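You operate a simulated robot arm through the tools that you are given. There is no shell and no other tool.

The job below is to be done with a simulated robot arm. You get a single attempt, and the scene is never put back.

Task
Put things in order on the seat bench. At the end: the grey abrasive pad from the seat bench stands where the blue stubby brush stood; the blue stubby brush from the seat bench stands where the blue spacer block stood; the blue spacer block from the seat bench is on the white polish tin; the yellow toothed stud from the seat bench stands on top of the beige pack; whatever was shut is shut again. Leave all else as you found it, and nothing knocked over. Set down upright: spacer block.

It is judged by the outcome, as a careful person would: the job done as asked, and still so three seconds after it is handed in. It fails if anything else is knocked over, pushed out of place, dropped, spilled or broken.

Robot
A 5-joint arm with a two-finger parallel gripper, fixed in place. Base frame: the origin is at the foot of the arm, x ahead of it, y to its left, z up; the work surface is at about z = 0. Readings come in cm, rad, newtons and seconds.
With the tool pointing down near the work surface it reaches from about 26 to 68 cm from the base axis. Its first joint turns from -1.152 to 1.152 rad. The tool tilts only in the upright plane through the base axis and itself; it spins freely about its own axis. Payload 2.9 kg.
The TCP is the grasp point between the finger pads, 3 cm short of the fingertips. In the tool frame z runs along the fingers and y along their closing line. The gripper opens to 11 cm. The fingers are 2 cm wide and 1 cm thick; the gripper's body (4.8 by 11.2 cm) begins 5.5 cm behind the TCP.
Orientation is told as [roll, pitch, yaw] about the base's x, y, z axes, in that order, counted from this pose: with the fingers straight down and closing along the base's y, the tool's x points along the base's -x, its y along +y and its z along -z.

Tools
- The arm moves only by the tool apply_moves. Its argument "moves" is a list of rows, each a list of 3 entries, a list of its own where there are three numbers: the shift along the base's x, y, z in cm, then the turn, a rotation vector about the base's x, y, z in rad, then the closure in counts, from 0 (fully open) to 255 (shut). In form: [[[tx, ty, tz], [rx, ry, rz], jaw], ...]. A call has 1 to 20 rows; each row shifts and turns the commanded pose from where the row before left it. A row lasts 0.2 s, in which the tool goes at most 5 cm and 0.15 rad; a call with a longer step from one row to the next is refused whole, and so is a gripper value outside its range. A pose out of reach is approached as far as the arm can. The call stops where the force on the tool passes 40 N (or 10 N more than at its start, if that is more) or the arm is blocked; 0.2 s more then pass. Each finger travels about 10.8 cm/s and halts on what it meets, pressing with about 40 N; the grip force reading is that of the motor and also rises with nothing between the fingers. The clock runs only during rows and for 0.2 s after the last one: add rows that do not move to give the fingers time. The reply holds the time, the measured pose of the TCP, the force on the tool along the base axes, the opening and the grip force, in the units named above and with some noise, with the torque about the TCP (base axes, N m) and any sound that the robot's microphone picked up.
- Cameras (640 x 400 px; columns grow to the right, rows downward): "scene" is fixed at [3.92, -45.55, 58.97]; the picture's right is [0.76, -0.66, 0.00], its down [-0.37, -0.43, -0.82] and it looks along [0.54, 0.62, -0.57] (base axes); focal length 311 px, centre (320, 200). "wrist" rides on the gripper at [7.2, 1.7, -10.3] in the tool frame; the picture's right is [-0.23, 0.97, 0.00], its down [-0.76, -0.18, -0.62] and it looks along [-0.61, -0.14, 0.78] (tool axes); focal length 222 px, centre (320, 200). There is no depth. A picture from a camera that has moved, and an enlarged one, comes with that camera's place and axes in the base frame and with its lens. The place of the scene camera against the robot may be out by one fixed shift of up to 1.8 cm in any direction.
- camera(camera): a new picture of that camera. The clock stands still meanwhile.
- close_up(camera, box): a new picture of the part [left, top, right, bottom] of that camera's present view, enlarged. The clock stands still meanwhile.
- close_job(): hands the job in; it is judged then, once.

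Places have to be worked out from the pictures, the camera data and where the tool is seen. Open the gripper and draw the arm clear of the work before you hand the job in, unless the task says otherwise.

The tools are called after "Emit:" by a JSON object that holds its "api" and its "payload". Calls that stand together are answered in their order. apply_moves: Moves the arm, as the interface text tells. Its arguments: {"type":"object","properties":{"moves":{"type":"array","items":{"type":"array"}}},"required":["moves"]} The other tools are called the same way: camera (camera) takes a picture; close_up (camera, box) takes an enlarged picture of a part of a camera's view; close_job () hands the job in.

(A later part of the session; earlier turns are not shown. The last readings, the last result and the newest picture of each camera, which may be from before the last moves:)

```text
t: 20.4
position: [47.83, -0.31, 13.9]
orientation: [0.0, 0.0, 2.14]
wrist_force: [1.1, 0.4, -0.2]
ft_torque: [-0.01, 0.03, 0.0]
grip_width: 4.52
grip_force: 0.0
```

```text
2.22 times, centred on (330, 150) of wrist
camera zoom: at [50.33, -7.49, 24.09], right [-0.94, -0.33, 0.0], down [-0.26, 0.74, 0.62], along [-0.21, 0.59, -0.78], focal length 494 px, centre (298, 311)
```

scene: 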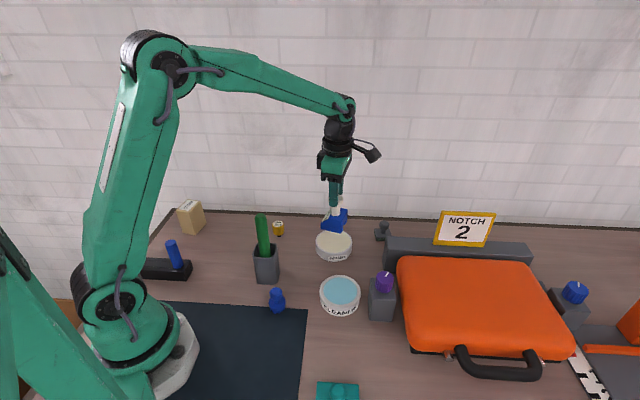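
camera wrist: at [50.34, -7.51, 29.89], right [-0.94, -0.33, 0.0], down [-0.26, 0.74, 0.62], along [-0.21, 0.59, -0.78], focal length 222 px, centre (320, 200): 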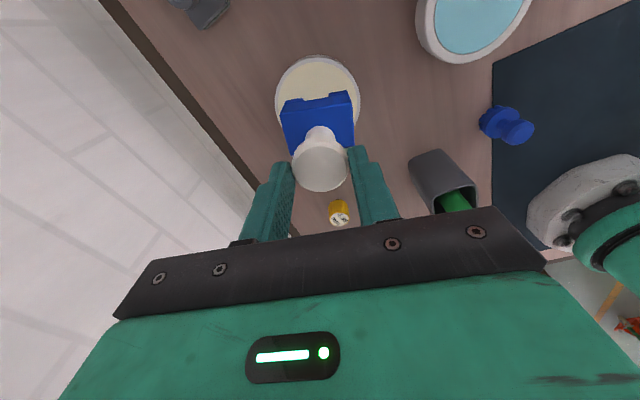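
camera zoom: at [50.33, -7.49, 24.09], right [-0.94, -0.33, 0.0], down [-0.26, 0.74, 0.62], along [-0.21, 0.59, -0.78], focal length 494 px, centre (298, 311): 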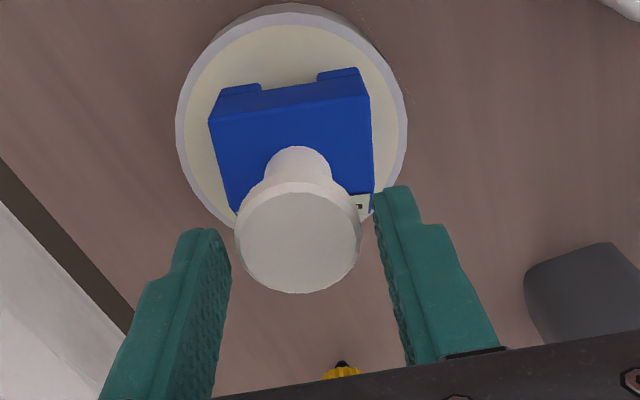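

The block did not move as the fingers opened, so it stands flat and within the lid. I'll open wider and rise clear.

Emit:
{"api": "apply_moves", "payload": {"moves": [[[0, 0, 0], [0, 0, 0], 130], [[0, 0, 0], [0, 0, 0], 110], [[0, 0, 1], [0, 0, 0], 110], [[0, 0, 3], [0, 0, 0], 110], [[0, 0, 4], [0, 0, 0], 110], [[0, 0, 4], [0, 0, 0], 110], [[0, 0, 4], [0, 0, 0], 110], [[0, 0, 0], [0, 0, 0], 110]]}}

Emit:
{"api": "close_up", "payload": {"camera": "scene", "box": [300, 195, 380, 265]}}

Emit:
{"api": "close_up", "payload": {"camera": "wrist", "box": [220, 40, 420, 180]}}

```text
t: 22.2
position: [47.76, -0.41, 29.81]
orientation: [-0.001, 0.001, 2.138]
wrist_force: [-0.2, 0.0, 0.2]
ft_torque: [-0.02, 0.01, 0.0]
grip_width: 6.28
grip_force: 0.1
```

```text
5.71 times, centred on (340, 230) of scene
camera zoom: at [3.92, -45.55, 58.97], right [0.76, -0.66, 0.0], down [-0.37, -0.43, -0.82], along [0.54, 0.62, -0.57], focal length 1778 px, centre (206, 29)
```

zoom: 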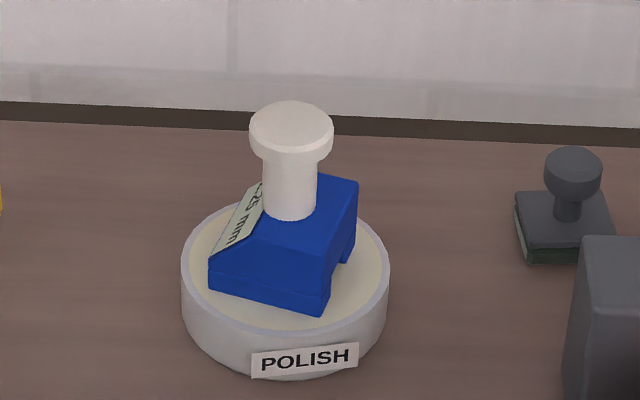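

```text
2.86 times, centred on (320, 110) of wrist
camera zoom: at [50.24, -7.48, 40.13], right [-0.94, -0.33, 0.0], down [-0.26, 0.74, 0.62], along [-0.21, 0.59, -0.78], focal length 635 px, centre (320, 457)
```

zoom: 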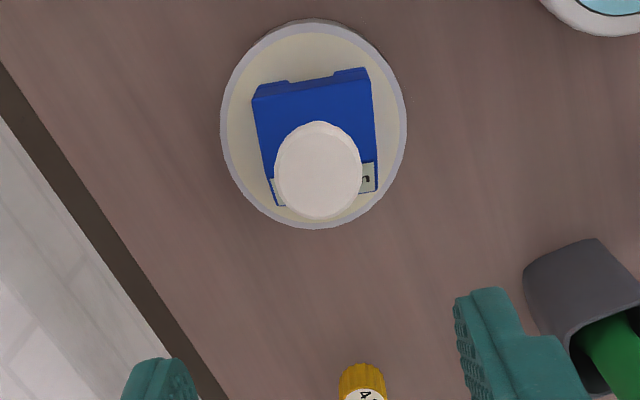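

The spacer stands upright and well centred on the polish tin. Next I'll go to a hover over the brush with yaw 1.8, which keeps the camera away from the cup.

Emit:
{"api": "apply_moves", "payload": {"moves": [[[-3.7, -0.92, 0], [0, 0, -0.0563], 110], [[-3.7, -0.92, 0], [0, 0, -0.0563], 110], [[-3.7, -0.92, 0], [0, 0, -0.0563], 110], [[-3.7, -0.92, 0], [0, 0, -0.0563], 110], [[-3.7, -0.92, 0], [0, 0, -0.0563], 110], [[-3.7, -0.92, 0], [0, 0, -0.0563], 110], [[0, 0, -3], [0, 0, 0], 110], [[0, 0, -3], [0, 0, 0], 110], [[0, 0, -3], [0, 0, 0], 110], [[0, 0, 0], [0, 0, 0], 110]]}}

Emit:
{"api": "camera", "payload": {"camera": "wrist"}}

Emit:
{"api": "camera", "payload": {"camera": "scene"}}

```text
t: 24.4
position: [25.81, -5.89, 20.73]
orientation: [-0.001, 0.0, 1.801]
wrist_force: [0.3, 0.1, -0.1]
ft_torque: [0.0, -0.01, 0.01]
grip_width: 6.27
grip_force: 0.1
```

```text
taken
camera wrist: at [25.65, -13.42, 31.03], right [-1.0, 0.0, 0.0], down [0.0, 0.78, 0.62], along [0.0, 0.62, -0.78], focal length 222 px, centre (320, 200)
```

wrist: 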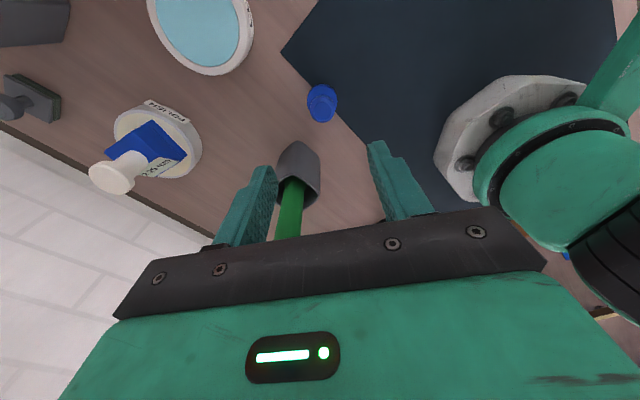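

```text
taken
```

scene: 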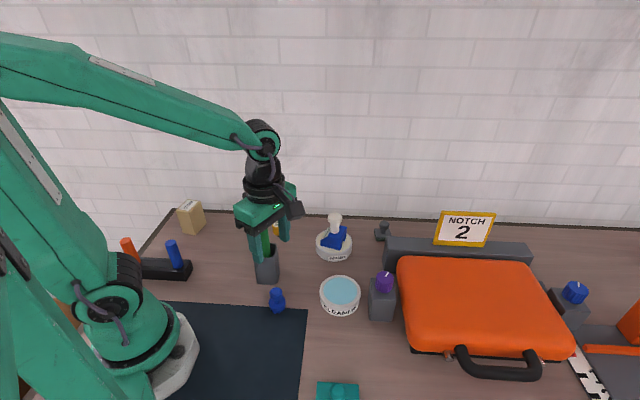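

The hover over the brush was reached. I'll zoom in to refine its position.

Emit:
{"api": "close_up", "payload": {"camera": "wrist", "box": [290, 80, 354, 120]}}

Emit:
{"api": "close_up", "payload": {"camera": "wrist", "box": [240, 130, 400, 240]}}

```text
10.00 times, centred on (322, 100) of wrist
camera zoom: at [25.65, -13.42, 31.03], right [-1.0, 0.0, 0.0], down [0.0, 0.78, 0.62], along [0.0, 0.62, -0.78], focal length 2221 px, centre (300, 1200)
```

zoom: 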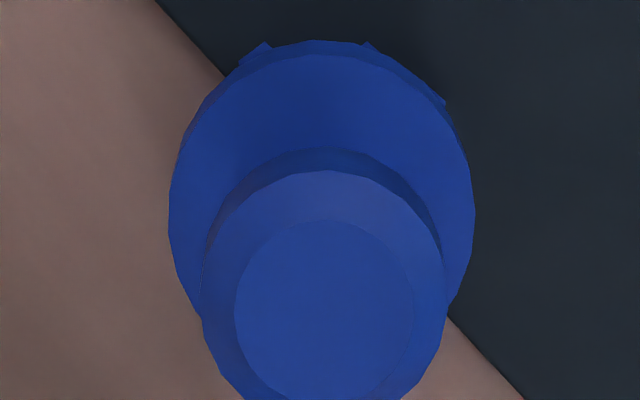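

```text
3.64 times, centred on (320, 185) of wrist
camera zoom: at [25.65, -13.42, 31.03], right [-1.0, 0.0, 0.0], down [0.0, 0.78, 0.62], along [0.0, 0.62, -0.78], focal length 808 px, centre (320, 254)
```

zoom: 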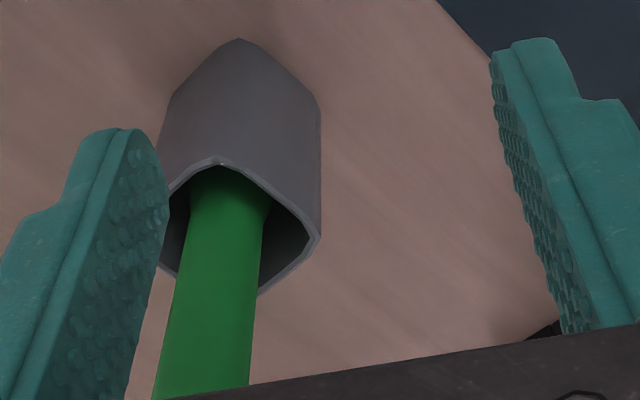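

The brush axis is at about (25.43, -5.93), 6 cm tall, with a knob of 2.7 cm. I'll lower straight over it to TCP height 5.6, which keeps the tips just above its disc.

Emit:
{"api": "apply_moves", "payload": {"moves": [[[-0.27, 0, -4], [0, 0, 0], 110], [[0, 0, -4], [0, 0, 0], 110], [[0, 0, -3], [0, 0, 0], 110], [[0, 0, -2], [0, 0, 0], 110], [[0, 0, -1.2], [0, 0, 0], 110], [[0, 0, -0.9], [0, 0, 0], 110], [[0, 0, 0], [0, 0, 0], 110]]}}

Emit:
{"api": "camera", "payload": {"camera": "wrist"}}

Emit:
{"api": "close_up", "payload": {"camera": "scene", "box": [230, 220, 326, 320]}}

```text
t: 26.0
position: [25.33, -5.88, 5.62]
orientation: [0.001, 0.0, 1.8]
wrist_force: [-0.3, 0.0, -0.2]
ft_torque: [-0.01, 0.03, -0.01]
grip_width: 6.26
grip_force: 0.0
```

```text
taken
camera wrist: at [25.38, -13.44, 15.93], right [-1.0, 0.0, 0.0], down [0.0, 0.78, 0.62], along [0.0, 0.62, -0.78], focal length 222 px, centre (320, 200)
```

wrist: 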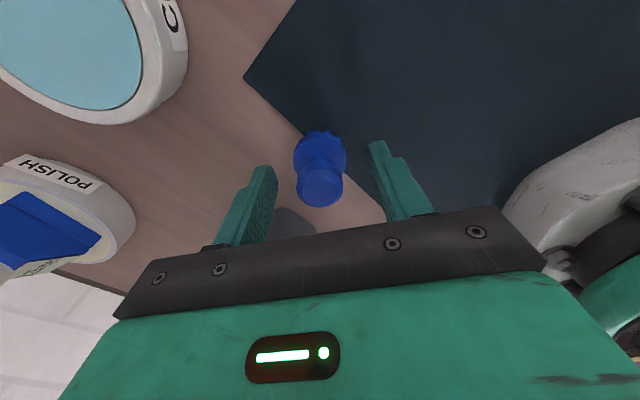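

```text
4.00 times, centred on (278, 270) of scene
camera zoom: at [3.92, -45.55, 58.97], right [0.76, -0.66, 0.0], down [-0.37, -0.43, -0.82], along [0.54, 0.62, -0.57], focal length 1244 px, centre (488, -80)
```

zoom: 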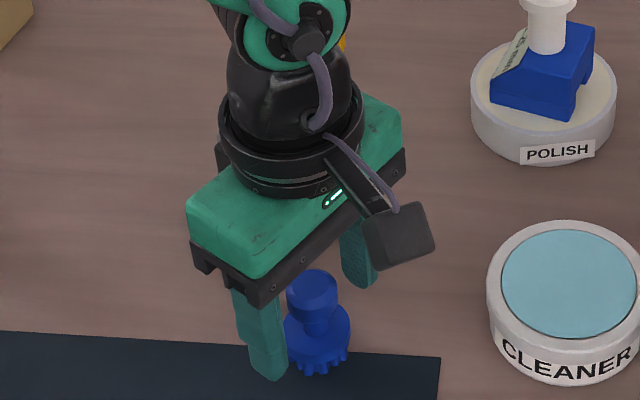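

The fingers straddle the knob centrally with no contact. I'll take a quick zoom to judge the knob's height against the finger pads.

Emit:
{"api": "close_up", "payload": {"camera": "wrist", "box": [256, 120, 416, 220]}}

```text
4.00 times, centred on (336, 170) of wrist
camera zoom: at [25.38, -13.44, 15.93], right [-1.0, 0.0, 0.0], down [0.0, 0.78, 0.62], along [0.0, 0.62, -0.78], focal length 888 px, centre (256, 320)
```

zoom: 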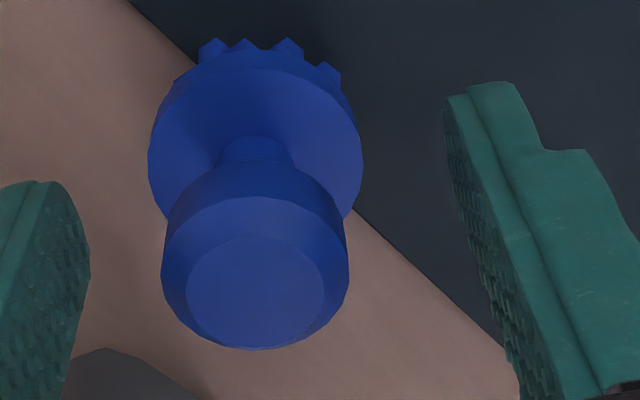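

The knob's widest band is between roughly z 3.7 and 5.2, within pad range. I'll drop another 0.2 cm and close gradually.

Emit:
{"api": "apply_moves", "payload": {"moves": [[[0, 0, -0.2], [0, 0, 0], 130], [[0, 0, 0], [0, 0, 0], 150], [[0, 0, 0], [0, 0, 0], 165], [[0, 0, 0], [0, 0, 0], 178], [[0, 0, 0], [0, 0, 0], 186], [[0, 0, 0], [0, 0, 0], 192], [[0, 0, 0], [0, 0, 0], 200], [[0, 0, 0], [0, 0, 0], 208], [[0, 0, 0], [0, 0, 0], 208]]}}

Emit:
{"api": "close_up", "payload": {"camera": "wrist", "box": [256, 120, 416, 220]}}

```text
t: 28.0
position: [25.34, -5.79, 5.57]
orientation: [0.0, -0.001, 1.803]
wrist_force: [-0.4, 0.7, 0.2]
ft_torque: [-0.01, -0.06, 0.01]
grip_width: 2.69
grip_force: 39.7
```

```text
4.00 times, centred on (336, 170) of wrist
camera zoom: at [25.38, -13.42, 15.76], right [-1.0, 0.0, 0.0], down [0.0, 0.78, 0.62], along [0.0, 0.62, -0.78], focal length 888 px, centre (256, 320)
```

zoom: 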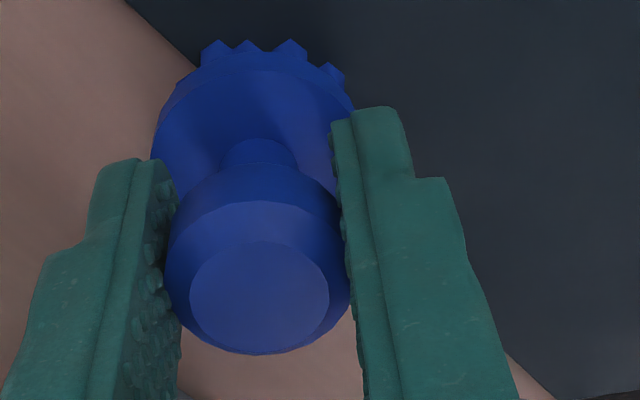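

The brush is gripped at its knob (2.69 cm, 40 N). I'll lift it slowly first and check that it holds, then go to a height above the green handle.

Emit:
{"api": "apply_moves", "payload": {"moves": [[[0, 0, 0.3], [0, 0, 0], 215], [[0, 0, 0.5], [0, 0, 0], 215], [[0, 0, 1], [0, 0, 0], 215], [[0, 0, 1.5], [0, 0, 0], 215], [[0, 0, 0], [0, 0, 0], 215]]}}

Emit:
{"api": "close_up", "payload": {"camera": "wrist", "box": [256, 120, 416, 220]}}

Emit:
{"api": "close_up", "payload": {"camera": "scene", "box": [230, 220, 326, 320]}}

```text
t: 29.2
position: [25.28, -5.87, 8.82]
orientation: [0.0, 0.0, 1.802]
wrist_force: [0.7, 0.4, -1.6]
ft_torque: [0.01, 0.01, -0.03]
grip_width: 2.67
grip_force: 39.3
```

```text
4.00 times, centred on (336, 170) of wrist
camera zoom: at [25.37, -13.44, 19.09], right [-1.0, 0.0, 0.0], down [0.0, 0.78, 0.62], along [0.0, 0.62, -0.78], focal length 888 px, centre (256, 320)
```

zoom: 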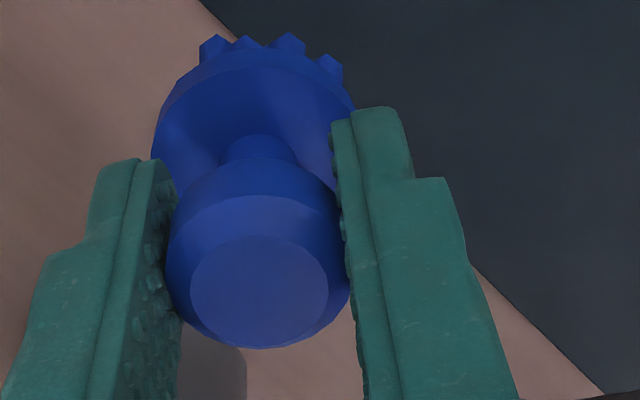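

```text
4.00 times, centred on (278, 270) of scene
camera zoom: at [3.92, -45.55, 58.97], right [0.76, -0.66, 0.0], down [-0.37, -0.43, -0.82], along [0.54, 0.62, -0.57], focal length 1244 px, centre (488, -80)
```

zoom: 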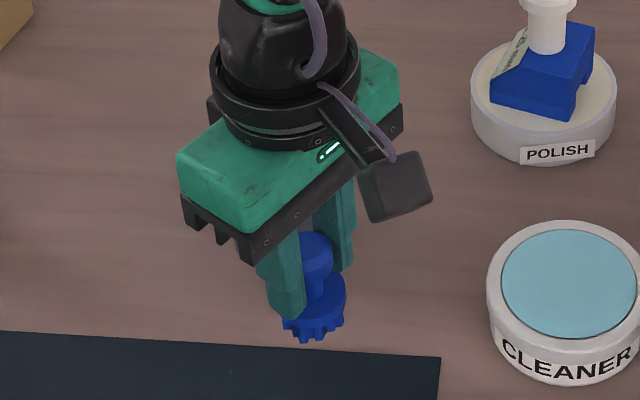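

The brush holds firmly. I'll lift it to about z 29 and carry it over the cup to the spacer's old spot.

Emit:
{"api": "apply_moves", "payload": {"moves": [[[0, 0, 3], [0, 0, 0], 215], [[0, 0, 4], [0, 0, 0], 215], [[0, 0, 4], [0, 0, 0], 215], [[0, 0, 4], [0, 0, 0], 215], [[0, 0, 4], [0, 0, 0], 215], [[0, 0, 1], [0, 0, 0], 215], [[0, 0, 0], [0, 0, 0], 215]]}}

Emit:
{"api": "apply_moves", "payload": {"moves": [[[1, 3.2, 0], [0, 0, 0], 215], [[1, 3.2, 0], [0, 0, 0], 215], [[1, 3.2, 0], [0, 0, 0], 215], [[1, 3.27, 0], [0, 0, 0], 215], [[-1, 3.3, 0], [0, 0, 0], 215], [[-1.25, 3.3, 0], [0, 0, 0], 215], [[-1.25, 3.3, 0], [0, 0, 0], 215], [[-1.25, 2.5, 0], [0, 0, 0], 215], [[-0.76, 1.74, 0], [0, 0, 0], 215], [[0, 0, 0], [0, 0, 0], 215]]}}

Emit:
{"api": "camera", "payload": {"camera": "wrist"}}

Emit:
{"api": "camera", "payload": {"camera": "scene"}}

```text
t: 30.8
position: [25.44, -5.85, 28.91]
orientation: [0.0, 0.0, 1.803]
wrist_force: [-0.1, -0.2, -0.2]
ft_torque: [0.0, 0.02, -0.01]
grip_width: 2.68
grip_force: 40.1
```

```text
t: 33.0
position: [23.99, 21.2, 28.95]
orientation: [-0.001, 0.001, 1.801]
wrist_force: [0.1, 0.0, 0.0]
ft_torque: [-0.02, -0.01, -0.02]
grip_width: 2.63
grip_force: 40.3
```

```text
taken
camera wrist: at [23.95, 13.62, 39.1], right [-1.0, 0.0, 0.0], down [0.0, 0.78, 0.62], along [0.0, 0.62, -0.78], focal length 222 px, centre (320, 200)
```

wrist: 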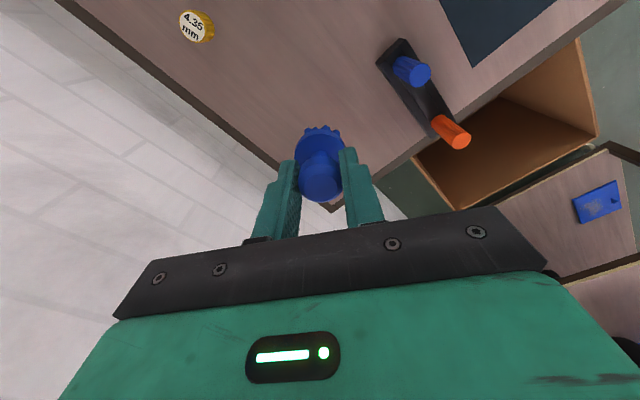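

```text
taken
```

scene: 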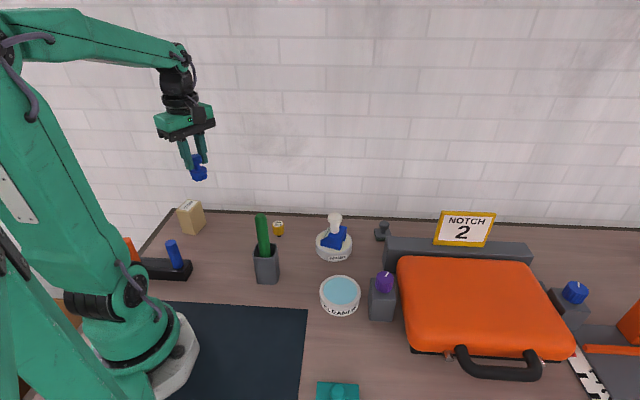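

The brush is directly above the spacer's old spot. I'll descend to just above the table.

Emit:
{"api": "apply_moves", "payload": {"moves": [[[0, 0, -3], [0, 0, 0], 215], [[0, 0, -4], [0, 0, 0], 215], [[0, 0, -4], [0, 0, 0], 215], [[0, 0, -4], [0, 0, 0], 215], [[0, 0, -3], [0, 0, 0], 215], [[0, 0, -2], [0, 0, 0], 215], [[0, 0, -1.5], [0, 0, 0], 215], [[0, 0, -0.5], [0, 0, 0], 215], [[0, 0, 0], [0, 0, 0], 215]]}}

Emit:
{"api": "close_up", "payload": {"camera": "scene", "box": [170, 180, 266, 270]}}

Emit:
{"api": "close_up", "payload": {"camera": "wrist", "box": [240, 100, 400, 220]}}

```text
t: 35.0
position: [23.91, 21.05, 6.85]
orientation: [0.001, 0.0, 1.801]
wrist_force: [0.1, 0.0, -0.3]
ft_torque: [-0.01, 0.0, 0.0]
grip_width: 2.61
grip_force: 40.3
```

```text
4.44 times, centred on (218, 225) of scene
camera zoom: at [3.92, -45.55, 58.97], right [0.76, -0.66, 0.0], down [-0.37, -0.43, -0.82], along [0.54, 0.62, -0.57], focal length 1383 px, centre (773, 89)
```

zoom: 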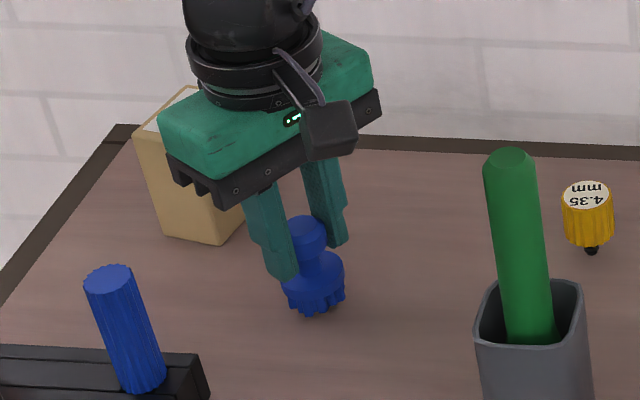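

```text
3.33 times, centred on (320, 160) of wrist
camera zoom: at [23.9, 13.55, 17.1], right [-1.0, 0.0, 0.0], down [0.0, 0.78, 0.62], along [0.0, 0.62, -0.78], focal length 740 px, centre (320, 333)
```

zoom: 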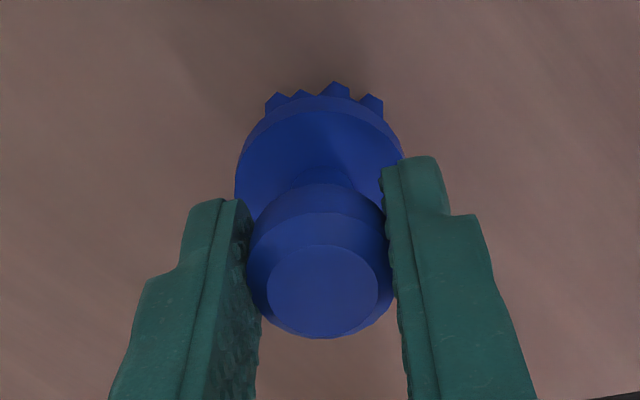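

The brush is hanging straight, roughly 1 cm above the table. I'll creep down until contact.

Emit:
{"api": "apply_moves", "payload": {"moves": [[[0, 0, -0.3], [0, 0, 0], 215], [[0, 0, -0.3], [0, 0, 0], 215], [[0, 0, -0.2], [0, 0, 0], 215], [[0, 0, 0], [0, 0, 0], 215]]}}

Emit:
{"api": "close_up", "payload": {"camera": "scene", "box": [200, 210, 264, 260]}}

```text
t: 36.0
position: [23.93, 21.11, 6.09]
orientation: [-0.002, -0.001, 1.802]
wrist_force: [-5.4, -4.8, 32.9]
ft_torque: [-0.22, 0.3, -0.11]
grip_width: 2.6
grip_force: 40.1
```

```text
8.00 times, centred on (232, 235) of scene
camera zoom: at [3.91, -45.56, 58.96], right [0.76, -0.66, 0.0], down [-0.37, -0.43, -0.82], along [0.54, 0.62, -0.57], focal length 2489 px, centre (1024, -80)
```

zoom: 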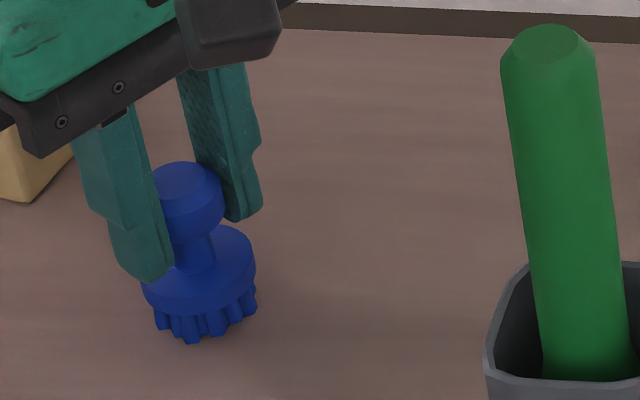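

It has contacted the table with about 33 N, so the brush had crept down a little in the grip. I'll ease up a touch and then open gradually.

Emit:
{"api": "apply_moves", "payload": {"moves": [[[0, 0, 0.15], [0, 0, 0], 212], [[0, 0, 0.05], [0, 0, 0], 205], [[0, 0, 0], [0, 0, 0], 200], [[0, 0, 0], [0, 0, 0], 196], [[0, 0, 0], [0, 0, 0], 193], [[0, 0, 0], [0, 0, 0], 190], [[0, 0, 0], [0, 0, 0], 186], [[0, 0, 0], [0, 0, 0], 180], [[0, 0, 0], [0, 0, 0], 180]]}}

Emit:
{"api": "close_up", "payload": {"camera": "scene", "box": [200, 210, 264, 260]}}

Emit:
{"api": "close_up", "payload": {"camera": "wrist", "box": [240, 100, 400, 220]}}

```text
t: 38.0
position: [23.94, 21.11, 6.23]
orientation: [-0.001, 0.0, 1.801]
wrist_force: [0.6, 0.2, 1.2]
ft_torque: [0.02, -0.01, 0.01]
grip_width: 3.22
grip_force: 0.1
```

```text
8.00 times, centred on (232, 235) of scene
camera zoom: at [3.92, -45.55, 58.97], right [0.76, -0.66, 0.0], down [-0.37, -0.43, -0.82], along [0.54, 0.62, -0.57], focal length 2489 px, centre (1024, -80)
```

zoom: 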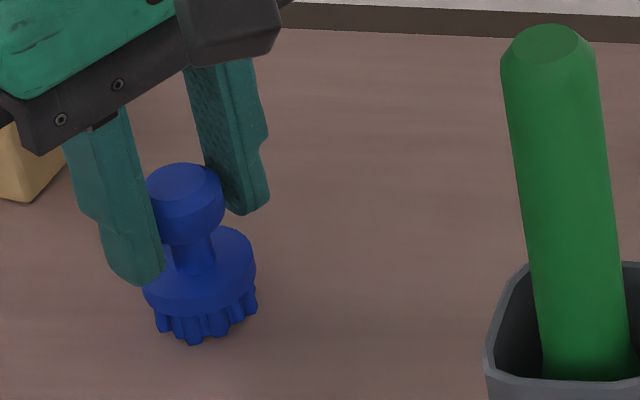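

```text
3.33 times, centred on (320, 160) of wrist
camera zoom: at [23.89, 13.57, 16.48], right [-1.0, 0.0, 0.0], down [0.0, 0.78, 0.62], along [0.0, 0.62, -0.78], focal length 740 px, centre (320, 333)
```

zoom: 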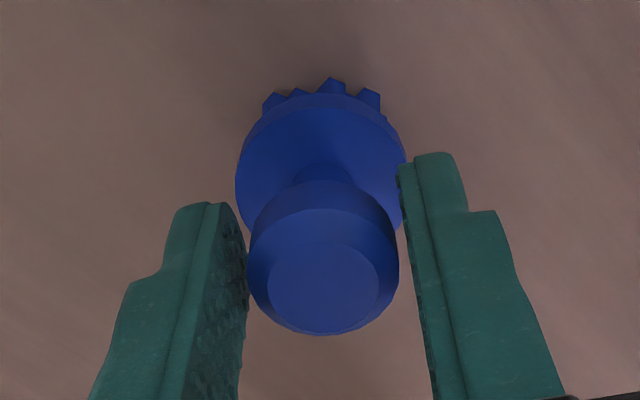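

The brush stands freely on the spacer's old spot. I'll open, rise and travel over toward the grey pad.

Emit:
{"api": "apply_moves", "payload": {"moves": [[[0, 0, 0], [0, 0, 0], 160], [[0, 0, 0], [0, 0, 0], 130], [[0, 0, 0.5], [0, 0, 0], 110], [[0, 0, 2], [0, 0, 0], 110], [[0, 0, 4], [0, 0, 0], 110], [[0, 0, 4], [0, 0, 0], 110], [[0, 0, 4], [0, 0, 0], 110], [[0, 0, 4], [0, 0, 0], 110], [[0, 0, 0], [0, 0, 0], 110]]}}

Emit:
{"api": "close_up", "payload": {"camera": "wrist", "box": [270, 60, 366, 120]}}

Emit:
{"api": "close_up", "payload": {"camera": "scene", "box": [180, 200, 276, 270]}}

```text
t: 40.0
position: [23.88, 21.09, 24.79]
orientation: [0.001, 0.0, 1.801]
wrist_force: [-1.4, 0.6, -0.5]
ft_torque: [-0.03, 0.02, 0.0]
grip_width: 6.25
grip_force: 0.1
```

```text
6.67 times, centred on (318, 90) of wrist
camera zoom: at [23.86, 13.57, 35.03], right [-1.0, 0.0, 0.0], down [0.0, 0.78, 0.62], along [0.0, 0.62, -0.78], focal length 1481 px, centre (333, 933)
```

zoom: 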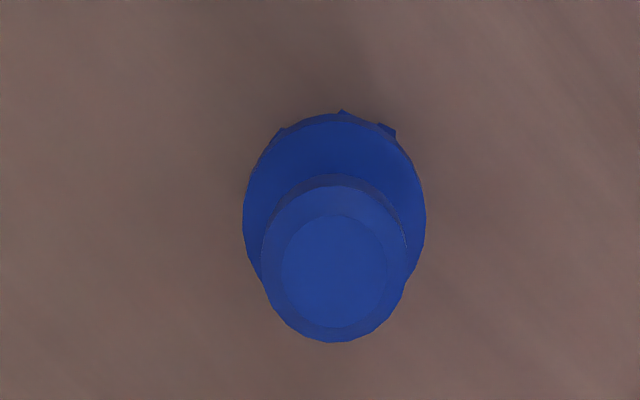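

```text
5.71 times, centred on (228, 235) of scene
camera zoom: at [3.92, -45.56, 58.97], right [0.76, -0.66, 0.0], down [-0.37, -0.43, -0.82], along [0.54, 0.62, -0.57], focal length 1778 px, centre (846, 0)
```

zoom: 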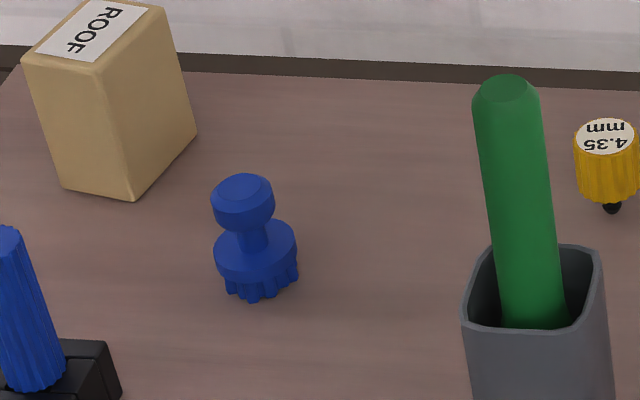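

The brush stands upright at about (23.9, 21.0), right where the spacer stood. Now I'll travel to the grey pad.

Emit:
{"api": "apply_moves", "payload": {"moves": [[[3.46, -2.47, 0], [0, 0, 0], 110], [[3.46, -2.47, 0], [0, 0, 0], 110], [[3.46, -2.47, 0], [0, 0, 0], 110], [[3.46, -2.47, 0], [0, 0, 0], 110], [[3.46, -2.47, 0], [0, 0, 0], 110], [[3.46, -2.47, 0], [0, 0, 0], 110], [[3.46, -2.47, 0], [0, 0, 0], 110], [[3.46, -2.47, 0], [0, 0, 0], 110], [[3.46, -2.47, 0], [0, 0, 0], 110], [[3.46, -2.47, 0], [0, 0, 0], 110], [[3.4, -2.4, 0], [0, 0, 0], 110], [[0, 0, -3], [0, 0, 0], 110], [[0, 0, -3], [0, 0, 0], 110], [[0, 0, 0], [0, 0, 0], 110]]}}

Emit:
{"api": "camera", "payload": {"camera": "wrist"}}

Emit:
{"api": "camera", "payload": {"camera": "scene"}}

```text
t: 43.0
position: [61.95, -5.98, 18.65]
orientation: [0.0, 0.0, 1.801]
wrist_force: [-0.2, -0.2, -0.2]
ft_torque: [0.02, 0.01, 0.03]
grip_width: 6.27
grip_force: 0.0
```

```text
taken
camera wrist: at [61.87, -13.57, 28.85], right [-1.0, 0.0, 0.0], down [0.0, 0.78, 0.62], along [0.0, 0.62, -0.78], focal length 222 px, centre (320, 200)
```

wrist: 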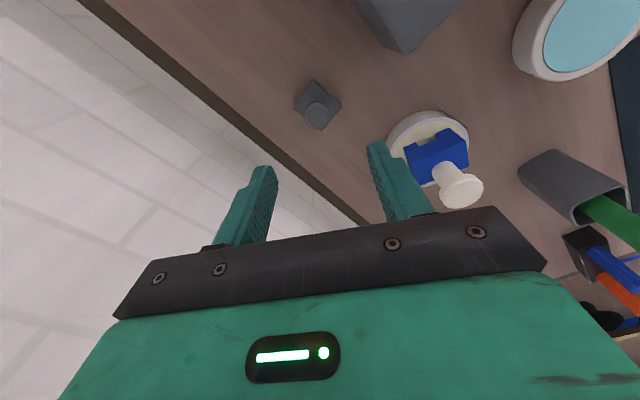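

```text
taken
```

scene: 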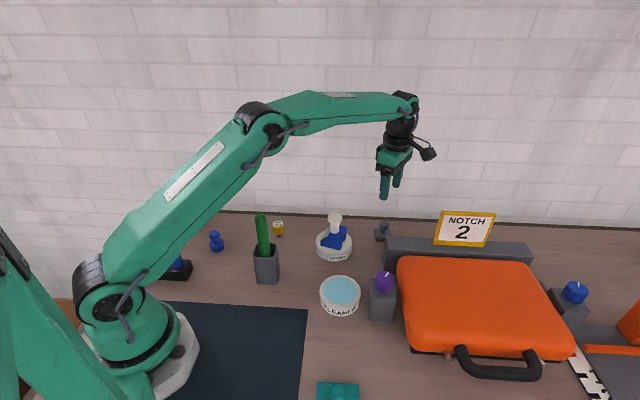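

The arm is above the pad. I'll zoom in to refine the pad's position.

Emit:
{"api": "close_up", "payload": {"camera": "wrist", "box": [280, 75, 360, 135]}}

```text
6.67 times, centred on (320, 105) of wrist
camera zoom: at [61.87, -13.57, 28.85], right [-1.0, 0.0, 0.0], down [0.0, 0.78, 0.62], along [0.0, 0.62, -0.78], focal length 1481 px, centre (320, 833)
```

zoom: 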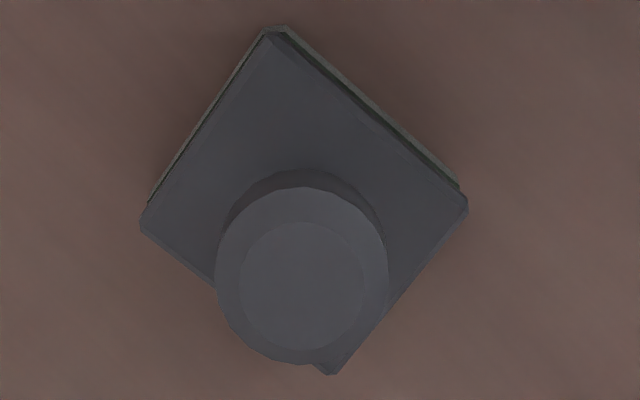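

The pad centre comes out at about (62.2, -5.9), with the pad top near 1.3 and the knob top near 5.3. I'll lower over the knob and stop slightly high for a check.

Emit:
{"api": "apply_moves", "payload": {"moves": [[[0.27, 0.1, -4], [0, 0, 0], 110], [[0, 0, -4], [0, 0, 0], 110], [[0, 0, -3], [0, 0, 0], 110], [[0, 0, -1.5], [0, 0, 0], 110], [[0, 0, -0.8], [0, 0, 0], 110], [[0, 0, 0], [0, 0, 0], 110]]}}

Emit:
{"api": "close_up", "payload": {"camera": "wrist", "box": [240, 100, 400, 220]}}

Emit:
{"api": "close_up", "payload": {"camera": "scene", "box": [340, 170, 436, 260]}}

```text
t: 44.4
position: [62.36, -6.02, 5.41]
orientation: [0.0, -0.002, 1.801]
wrist_force: [0.6, 0.3, -0.3]
ft_torque: [0.0, 0.01, 0.03]
grip_width: 6.28
grip_force: 0.1
```

```text
3.33 times, centred on (320, 160) of wrist
camera zoom: at [62.17, -13.42, 15.61], right [-1.0, 0.0, 0.0], down [0.0, 0.78, 0.62], along [0.0, 0.62, -0.78], focal length 740 px, centre (320, 333)
```

zoom: 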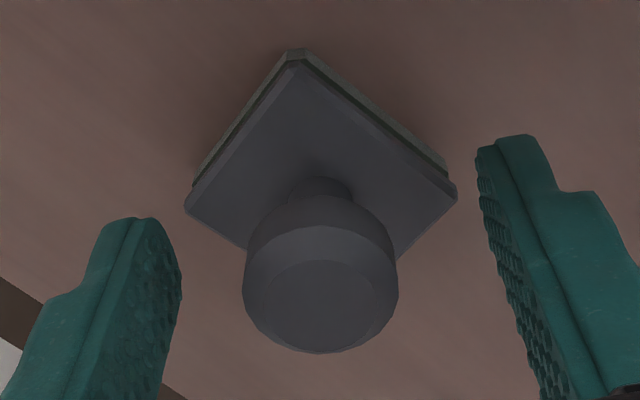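

```text
4.44 times, centred on (388, 215) of scene
camera zoom: at [3.92, -45.55, 58.97], right [0.76, -0.66, 0.0], down [-0.37, -0.43, -0.82], along [0.54, 0.62, -0.57], focal length 1383 px, centre (18, 133)
```

zoom: 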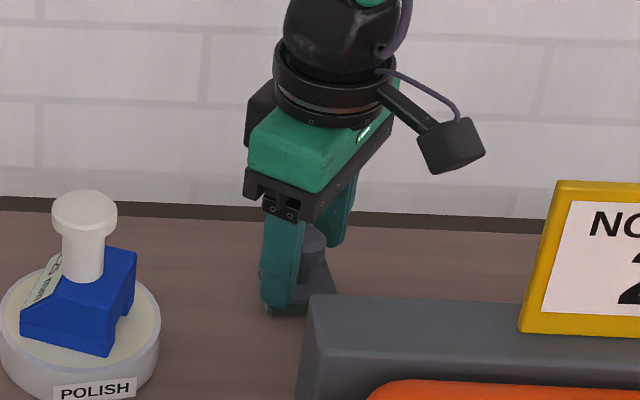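

The alignment is good. I'll go down 0.45 cm more, with tips staying just above the pad body, and close gradually on the knob.

Emit:
{"api": "apply_moves", "payload": {"moves": [[[0, 0, -0.45], [0, 0, 0], 130], [[0, 0, 0], [0, 0, 0], 150], [[0, 0, 0], [0, 0, 0], 165], [[0, 0, 0], [0, 0, 0], 178], [[0, 0, 0], [0, 0, 0], 186], [[0, 0, 0], [0, 0, 0], 192], [[0, 0, 0], [0, 0, 0], 200], [[0, 0, 0], [0, 0, 0], 210], [[0, 0, 0], [0, 0, 0], 210]]}}

Emit:
{"api": "close_up", "payload": {"camera": "wrist", "box": [240, 100, 400, 220]}}

```text
t: 46.4
position: [62.25, -5.85, 5.0]
orientation: [0.001, 0.0, 1.802]
wrist_force: [-0.8, -0.1, 0.2]
ft_torque: [0.0, 0.01, 0.0]
grip_width: 2.58
grip_force: 40.3
```

```text
3.33 times, centred on (320, 160) of wrist
camera zoom: at [62.14, -13.43, 15.23], right [-1.0, 0.0, 0.0], down [0.0, 0.78, 0.62], along [0.0, 0.62, -0.78], focal length 740 px, centre (320, 333)
```

zoom: 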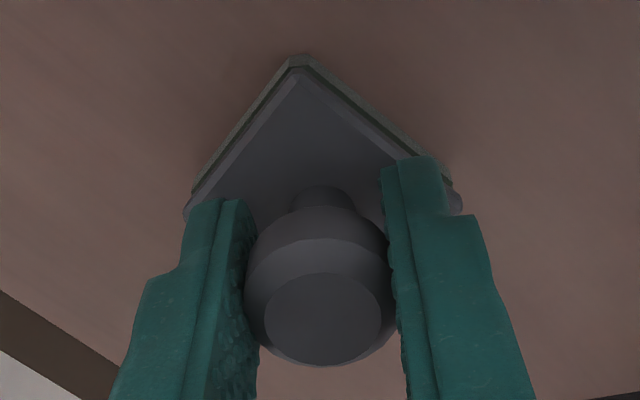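

The pad is gripped by its knob at 2.58 cm with 40 N. I'll do a short lift and check it.

Emit:
{"api": "apply_moves", "payload": {"moves": [[[0, 0, 0.3], [0, 0, 0], 215], [[0, 0, 0.5], [0, 0, 0], 215], [[0, 0, 1], [0, 0, 0], 215], [[0, 0, 1], [0, 0, 0], 215]]}}

Emit:
{"api": "close_up", "payload": {"camera": "wrist", "box": [240, 100, 400, 220]}}

Emit:
{"api": "close_up", "payload": {"camera": "scene", "box": [340, 170, 436, 260]}}

```text
t: 47.4
position: [62.26, -5.91, 7.77]
orientation: [0.001, 0.001, 1.802]
wrist_force: [0.0, -0.1, -0.8]
ft_torque: [0.02, -0.01, 0.01]
grip_width: 2.57
grip_force: 40.0
```

```text
3.33 times, centred on (320, 160) of wrist
camera zoom: at [62.17, -13.43, 18.09], right [-1.0, 0.0, 0.0], down [0.0, 0.78, 0.62], along [0.0, 0.62, -0.78], focal length 740 px, centre (320, 333)
```

zoom: 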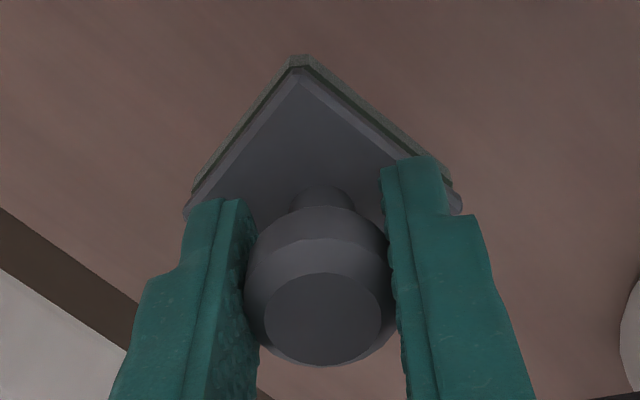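

```text
4.44 times, centred on (388, 215) of scene
camera zoom: at [3.92, -45.55, 58.97], right [0.76, -0.66, 0.0], down [-0.37, -0.43, -0.82], along [0.54, 0.62, -0.57], focal length 1383 px, centre (18, 133)
```

zoom: 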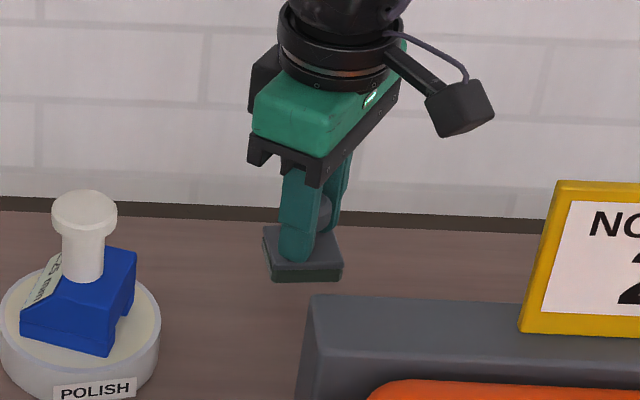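

The pad holds without slipping. I'll raise it and carry it along to the brush's old spot.

Emit:
{"api": "apply_moves", "payload": {"moves": [[[0, 0, 3], [0, 0, 0], 215], [[0, 0, 4], [0, 0, 0], 215], [[0, 0, 4], [0, 0, 0], 215], [[0, 0, 1], [0, 0, 0], 215], [[-2.5, 0, 0], [0, 0, 0], 215], [[-4, 0, 0], [0, 0, 0], 215], [[-4.3, 0, 0], [0, 0, 0], 215], [[-4.3, 0, 0], [0, 0, 0], 215], [[-4.3, 0, 0], [0, 0, 0], 215], [[-4.3, 0, 0], [0, 0, 0], 215], [[-4.3, 0, 0], [0, 0, 0], 215], [[-4, 0, 0], [0, 0, 0], 215], [[-3, 0, 0], [0, 0, 0], 215], [[-1.76, -0.04, 0], [0, 0, 0], 215], [[0, 0, -2], [0, 0, 0], 215], [[0, 0, -4], [0, 0, 0], 215], [[0, 0, -4], [0, 0, 0], 215], [[0, 0, -2], [0, 0, 0], 215], [[0, 0, 0], [0, 0, 0], 215]]}}

Emit:
{"api": "camera", "payload": {"camera": "wrist"}}

Emit:
{"api": "close_up", "payload": {"camera": "scene", "box": [220, 210, 332, 320]}}

```text
t: 51.4
position: [25.28, -6.0, 7.79]
orientation: [-0.001, 0.0, 1.801]
wrist_force: [-1.3, -0.7, -1.1]
ft_torque: [0.0, 0.02, -0.02]
grip_width: 2.55
grip_force: 39.7
```

```text
taken
camera wrist: at [25.33, -13.5, 18.0], right [-1.0, 0.0, 0.0], down [0.0, 0.78, 0.62], along [0.0, 0.62, -0.78], focal length 222 px, centre (320, 200)
```

wrist: 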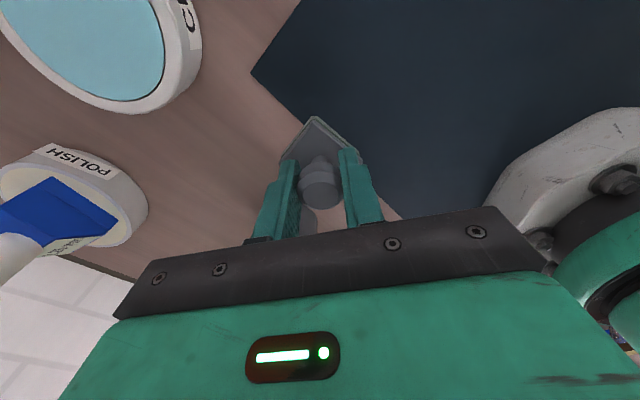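

```text
3.64 times, centred on (276, 265) of scene
camera zoom: at [3.92, -45.55, 58.97], right [0.76, -0.66, 0.0], down [-0.37, -0.43, -0.82], along [0.54, 0.62, -0.57], focal length 1131 px, centre (480, -36)
```

zoom: 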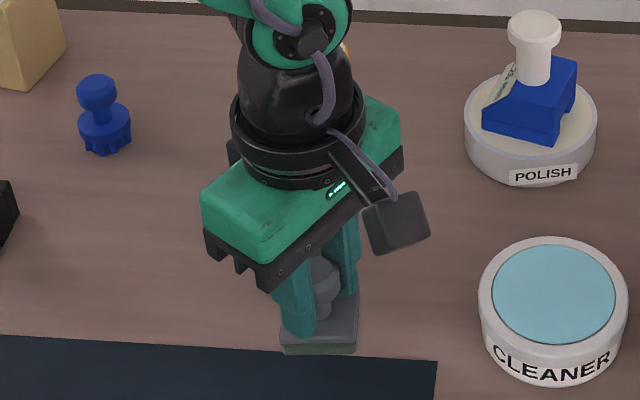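

The pad is above the brush's old spot. I'll nudge it by 0.05 cm and go down, creeping at the end.

Emit:
{"api": "apply_moves", "payload": {"moves": [[[0.05, 0.07, -1], [0, 0, 0], 215], [[0, 0, -0.6], [0, 0, 0], 215], [[0, 0, -0.3], [0, 0, 0], 215], [[0, 0, -0.2], [0, 0, 0], 215], [[0, 0, 0], [0, 0, 0], 215]]}}

Emit:
{"api": "close_up", "payload": {"camera": "scene", "box": [250, 270, 314, 320]}}

```text
t: 52.6
position: [25.46, -5.84, 5.79]
orientation: [-0.001, 0.0, 1.799]
wrist_force: [1.5, -0.5, 0.1]
ft_torque: [-0.02, 0.0, -0.01]
grip_width: 2.57
grip_force: 39.6
```

```text
8.00 times, centred on (282, 295) of scene
camera zoom: at [3.92, -45.55, 58.97], right [0.76, -0.66, 0.0], down [-0.37, -0.43, -0.82], along [0.54, 0.62, -0.57], focal length 2489 px, centre (624, -560)
```

zoom: 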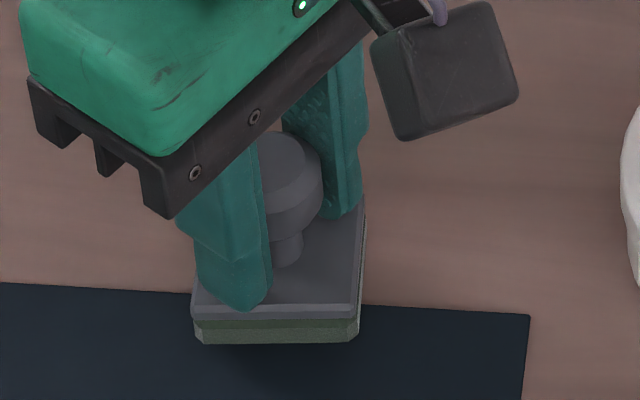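

There is still no contact, with a gap of under 1 cm. I'll creep on down in small steps.

Emit:
{"api": "apply_moves", "payload": {"moves": [[[0, 0, -0.2], [0, 0, 0], 215], [[0, 0, -0.2], [0, 0, 0], 215], [[0, 0, -0.1], [0, 0, 0], 215]]}}

```text
t: 53.4
position: [25.46, -5.88, 5.09]
orientation: [-0.001, -0.001, 1.801]
wrist_force: [-0.3, -0.2, -0.6]
ft_torque: [0.0, 0.0, -0.01]
grip_width: 2.55
grip_force: 39.6
```

Still no contact at z of about 5.2, so I'll continue in 0.1 cm steps.

Emit:
{"api": "apply_moves", "payload": {"moves": [[[0, 0, -0.1], [0, 0, 0], 215], [[0, 0, -0.1], [0, 0, 0], 215]]}}

Emit:
{"api": "close_up", "payload": {"camera": "scene", "box": [250, 270, 314, 320]}}

```text
t: 54.0
position: [25.5, -5.86, 5.03]
orientation: [-0.001, 0.002, 1.801]
wrist_force: [0.6, -0.8, -0.7]
ft_torque: [-0.03, 0.02, 0.01]
grip_width: 2.55
grip_force: 39.5
```

```text
8.00 times, centred on (282, 295) of scene
camera zoom: at [3.92, -45.55, 58.97], right [0.76, -0.66, 0.0], down [-0.37, -0.43, -0.82], along [0.54, 0.62, -0.57], focal length 2489 px, centre (624, -560)
```

zoom: 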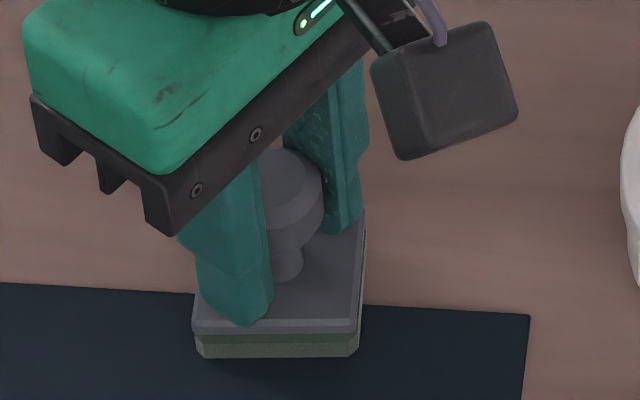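

The contact height should be close now. I'll take a few more tiny steps.

Emit:
{"api": "apply_moves", "payload": {"moves": [[[0, 0, -0.08], [0, 0, 0], 215], [[0, 0, -0.08], [0, 0, 0], 215]]}}

```text
t: 54.6
position: [25.52, -5.77, 4.97]
orientation: [0.0, -0.001, 1.8]
wrist_force: [-7.1, 7.1, 32.0]
ft_torque: [0.33, 0.26, 0.08]
grip_width: 2.58
grip_force: 39.9
```

It has made contact (32 N, centred). I'll relieve the pressure and open gradually.

Emit:
{"api": "apply_moves", "payload": {"moves": [[[0, 0, 0.1], [0, 0, 0], 212], [[0, 0, 0.04], [0, 0, 0], 206], [[0, 0, 0], [0, 0, 0], 202], [[0, 0, 0], [0, 0, 0], 198], [[0, 0, 0], [0, 0, 0], 195], [[0, 0, 0], [0, 0, 0], 192], [[0, 0, 0], [0, 0, 0], 188], [[0, 0, 0], [0, 0, 0], 180], [[0, 0, 0], [0, 0, 0], 180]]}}

Emit:
{"api": "close_up", "payload": {"camera": "scene", "box": [250, 270, 314, 320]}}

Emit:
{"api": "close_up", "payload": {"camera": "wrist", "box": [240, 100, 400, 220]}}

```text
t: 56.6
position: [25.53, -5.91, 4.98]
orientation: [0.0, 0.0, 1.801]
wrist_force: [0.3, -0.3, 0.4]
ft_torque: [0.0, -0.04, -0.01]
grip_width: 3.23
grip_force: 0.0
```

```text
8.00 times, centred on (282, 295) of scene
camera zoom: at [3.92, -45.55, 58.97], right [0.76, -0.66, 0.0], down [-0.37, -0.43, -0.82], along [0.54, 0.62, -0.57], focal length 2489 px, centre (624, -560)
```

zoom: 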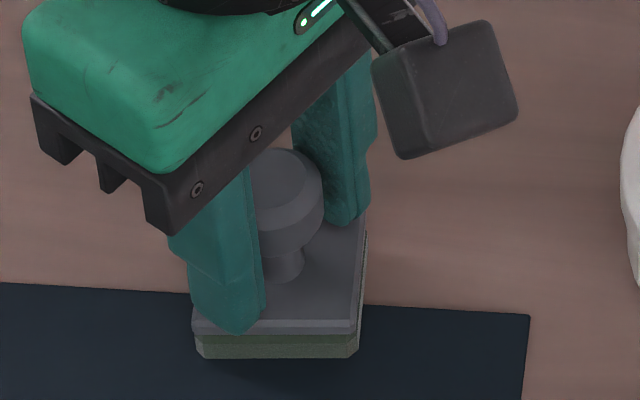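

```text
3.33 times, centred on (320, 160) of wrist
camera zoom: at [25.41, -13.38, 15.27], right [-1.0, 0.0, 0.0], down [0.0, 0.78, 0.62], along [0.0, 0.62, -0.78], focal length 740 px, centre (320, 333)
```

zoom: 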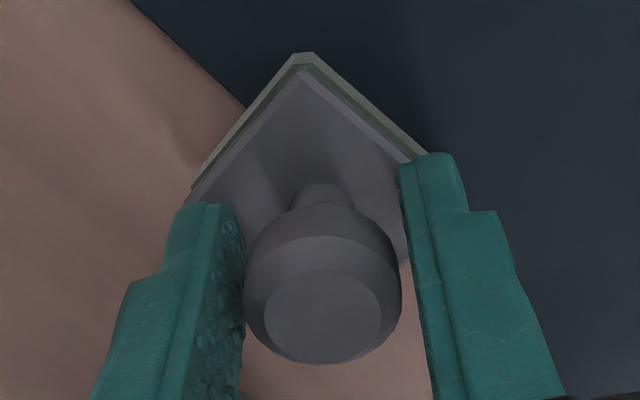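

The pad stands free. I'll open up and rise clear, then check it.

Emit:
{"api": "apply_moves", "payload": {"moves": [[[0, 0, 0.2], [0, 0, 0], 165], [[0, 0, 0.2], [0, 0, 0], 140], [[0, 0, 0.5], [0, 0, 0], 110], [[0, 0, 2], [0, 0, 0], 110], [[0, 0, 4], [0, 0, 0], 110], [[0, 0, 4], [0, 0, 0], 110], [[0, 0, 4], [0, 0, 0], 110], [[0, 0, 4], [0, 0, 0], 110], [[0, 0, 0], [0, 0, 0], 110]]}}

Emit:
{"api": "close_up", "payload": {"camera": "wrist", "box": [270, 50, 366, 130]}}

Emit:
{"api": "camera", "payload": {"camera": "scene"}}

```text
t: 58.6
position: [25.31, -5.88, 23.94]
orientation: [0.002, 0.0, 1.8]
wrist_force: [-1.2, -0.5, -0.3]
ft_torque: [0.01, 0.0, -0.01]
grip_width: 6.25
grip_force: 0.0
```

```text
5.00 times, centred on (318, 90) of wrist
camera zoom: at [25.34, -13.37, 34.24], right [-1.0, 0.0, 0.0], down [0.0, 0.78, 0.62], along [0.0, 0.62, -0.78], focal length 1111 px, centre (330, 750)
```

zoom: 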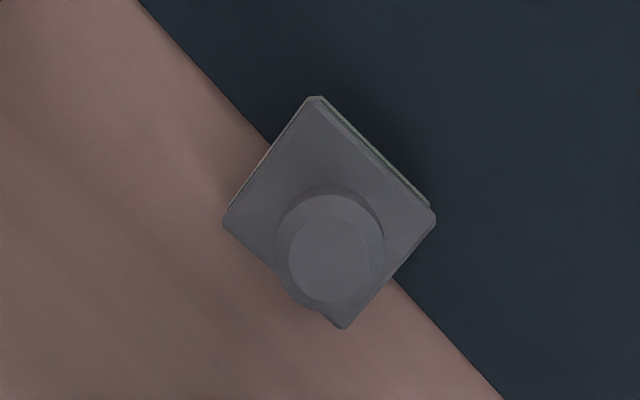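

```text
taken
```

scene: 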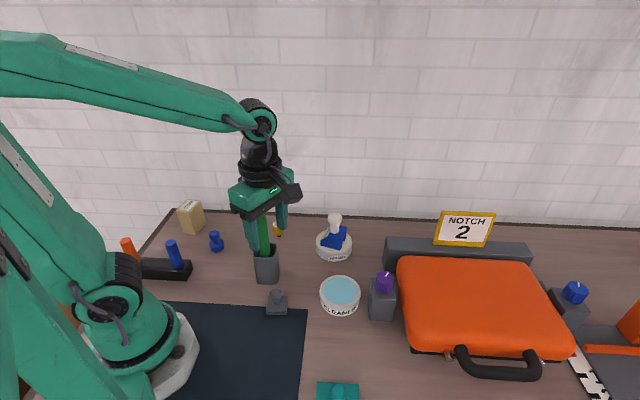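

The pad stands upright at the brush's old place, about (25.3, -5.8). Now I'll go up and over the green handle to a hover above the stud.

Emit:
{"api": "apply_moves", "payload": {"moves": [[[0, 0, 4], [0, 0, 0], 110], [[2.325, 3.29, 0], [0, 0, 0], 110], [[2.325, 3.29, 0], [0, 0, 0], 110], [[2.325, 3.29, 0], [0, 0, 0], 110], [[2.325, 3.29, 0], [0, 0, 0], 110], [[2.325, 3.29, 0], [0, 0, 0], 110], [[2.325, 3.28, 0], [0, 0, 0], 110], [[0, 0, -4], [0, 0, 0], 110], [[0, 0, -4], [0, 0, 0], 110], [[0, 0, 0], [0, 0, 0], 110]]}}

Emit:
{"api": "camera", "payload": {"camera": "wrist"}}

Emit:
{"api": "close_up", "payload": {"camera": "wrist", "box": [280, 80, 360, 130]}}

```text
t: 60.8
position: [39.56, 13.99, 19.71]
orientation: [0.0, 0.0, 1.801]
wrist_force: [0.1, 0.9, -0.9]
ft_torque: [0.02, -0.02, 0.0]
grip_width: 6.26
grip_force: 0.0
```

```text
taken
camera wrist: at [39.42, 6.38, 30.0], right [-1.0, 0.0, 0.0], down [0.0, 0.78, 0.62], along [0.0, 0.62, -0.78], focal length 222 px, centre (320, 200)
```

wrist: 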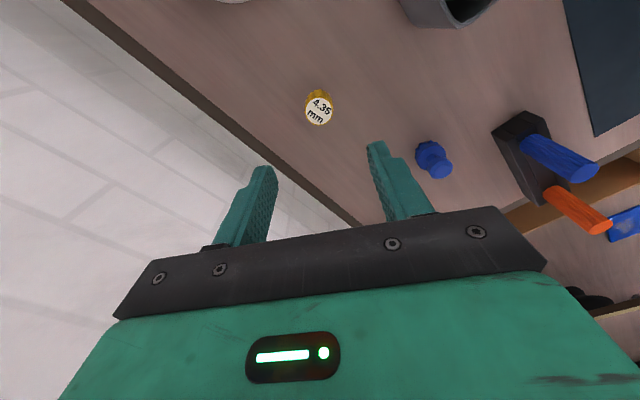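

```text
8.00 times, centred on (320, 105) of wrist
camera zoom: at [39.42, 6.38, 30.0], right [-1.0, 0.0, 0.0], down [0.0, 0.78, 0.62], along [0.0, 0.62, -0.78], focal length 1777 px, centre (320, 960)
```

zoom: 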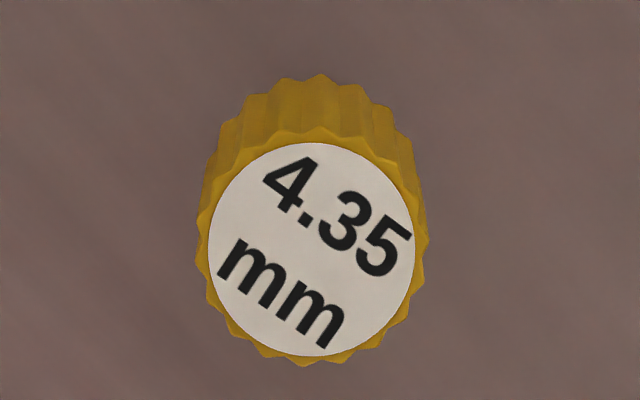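

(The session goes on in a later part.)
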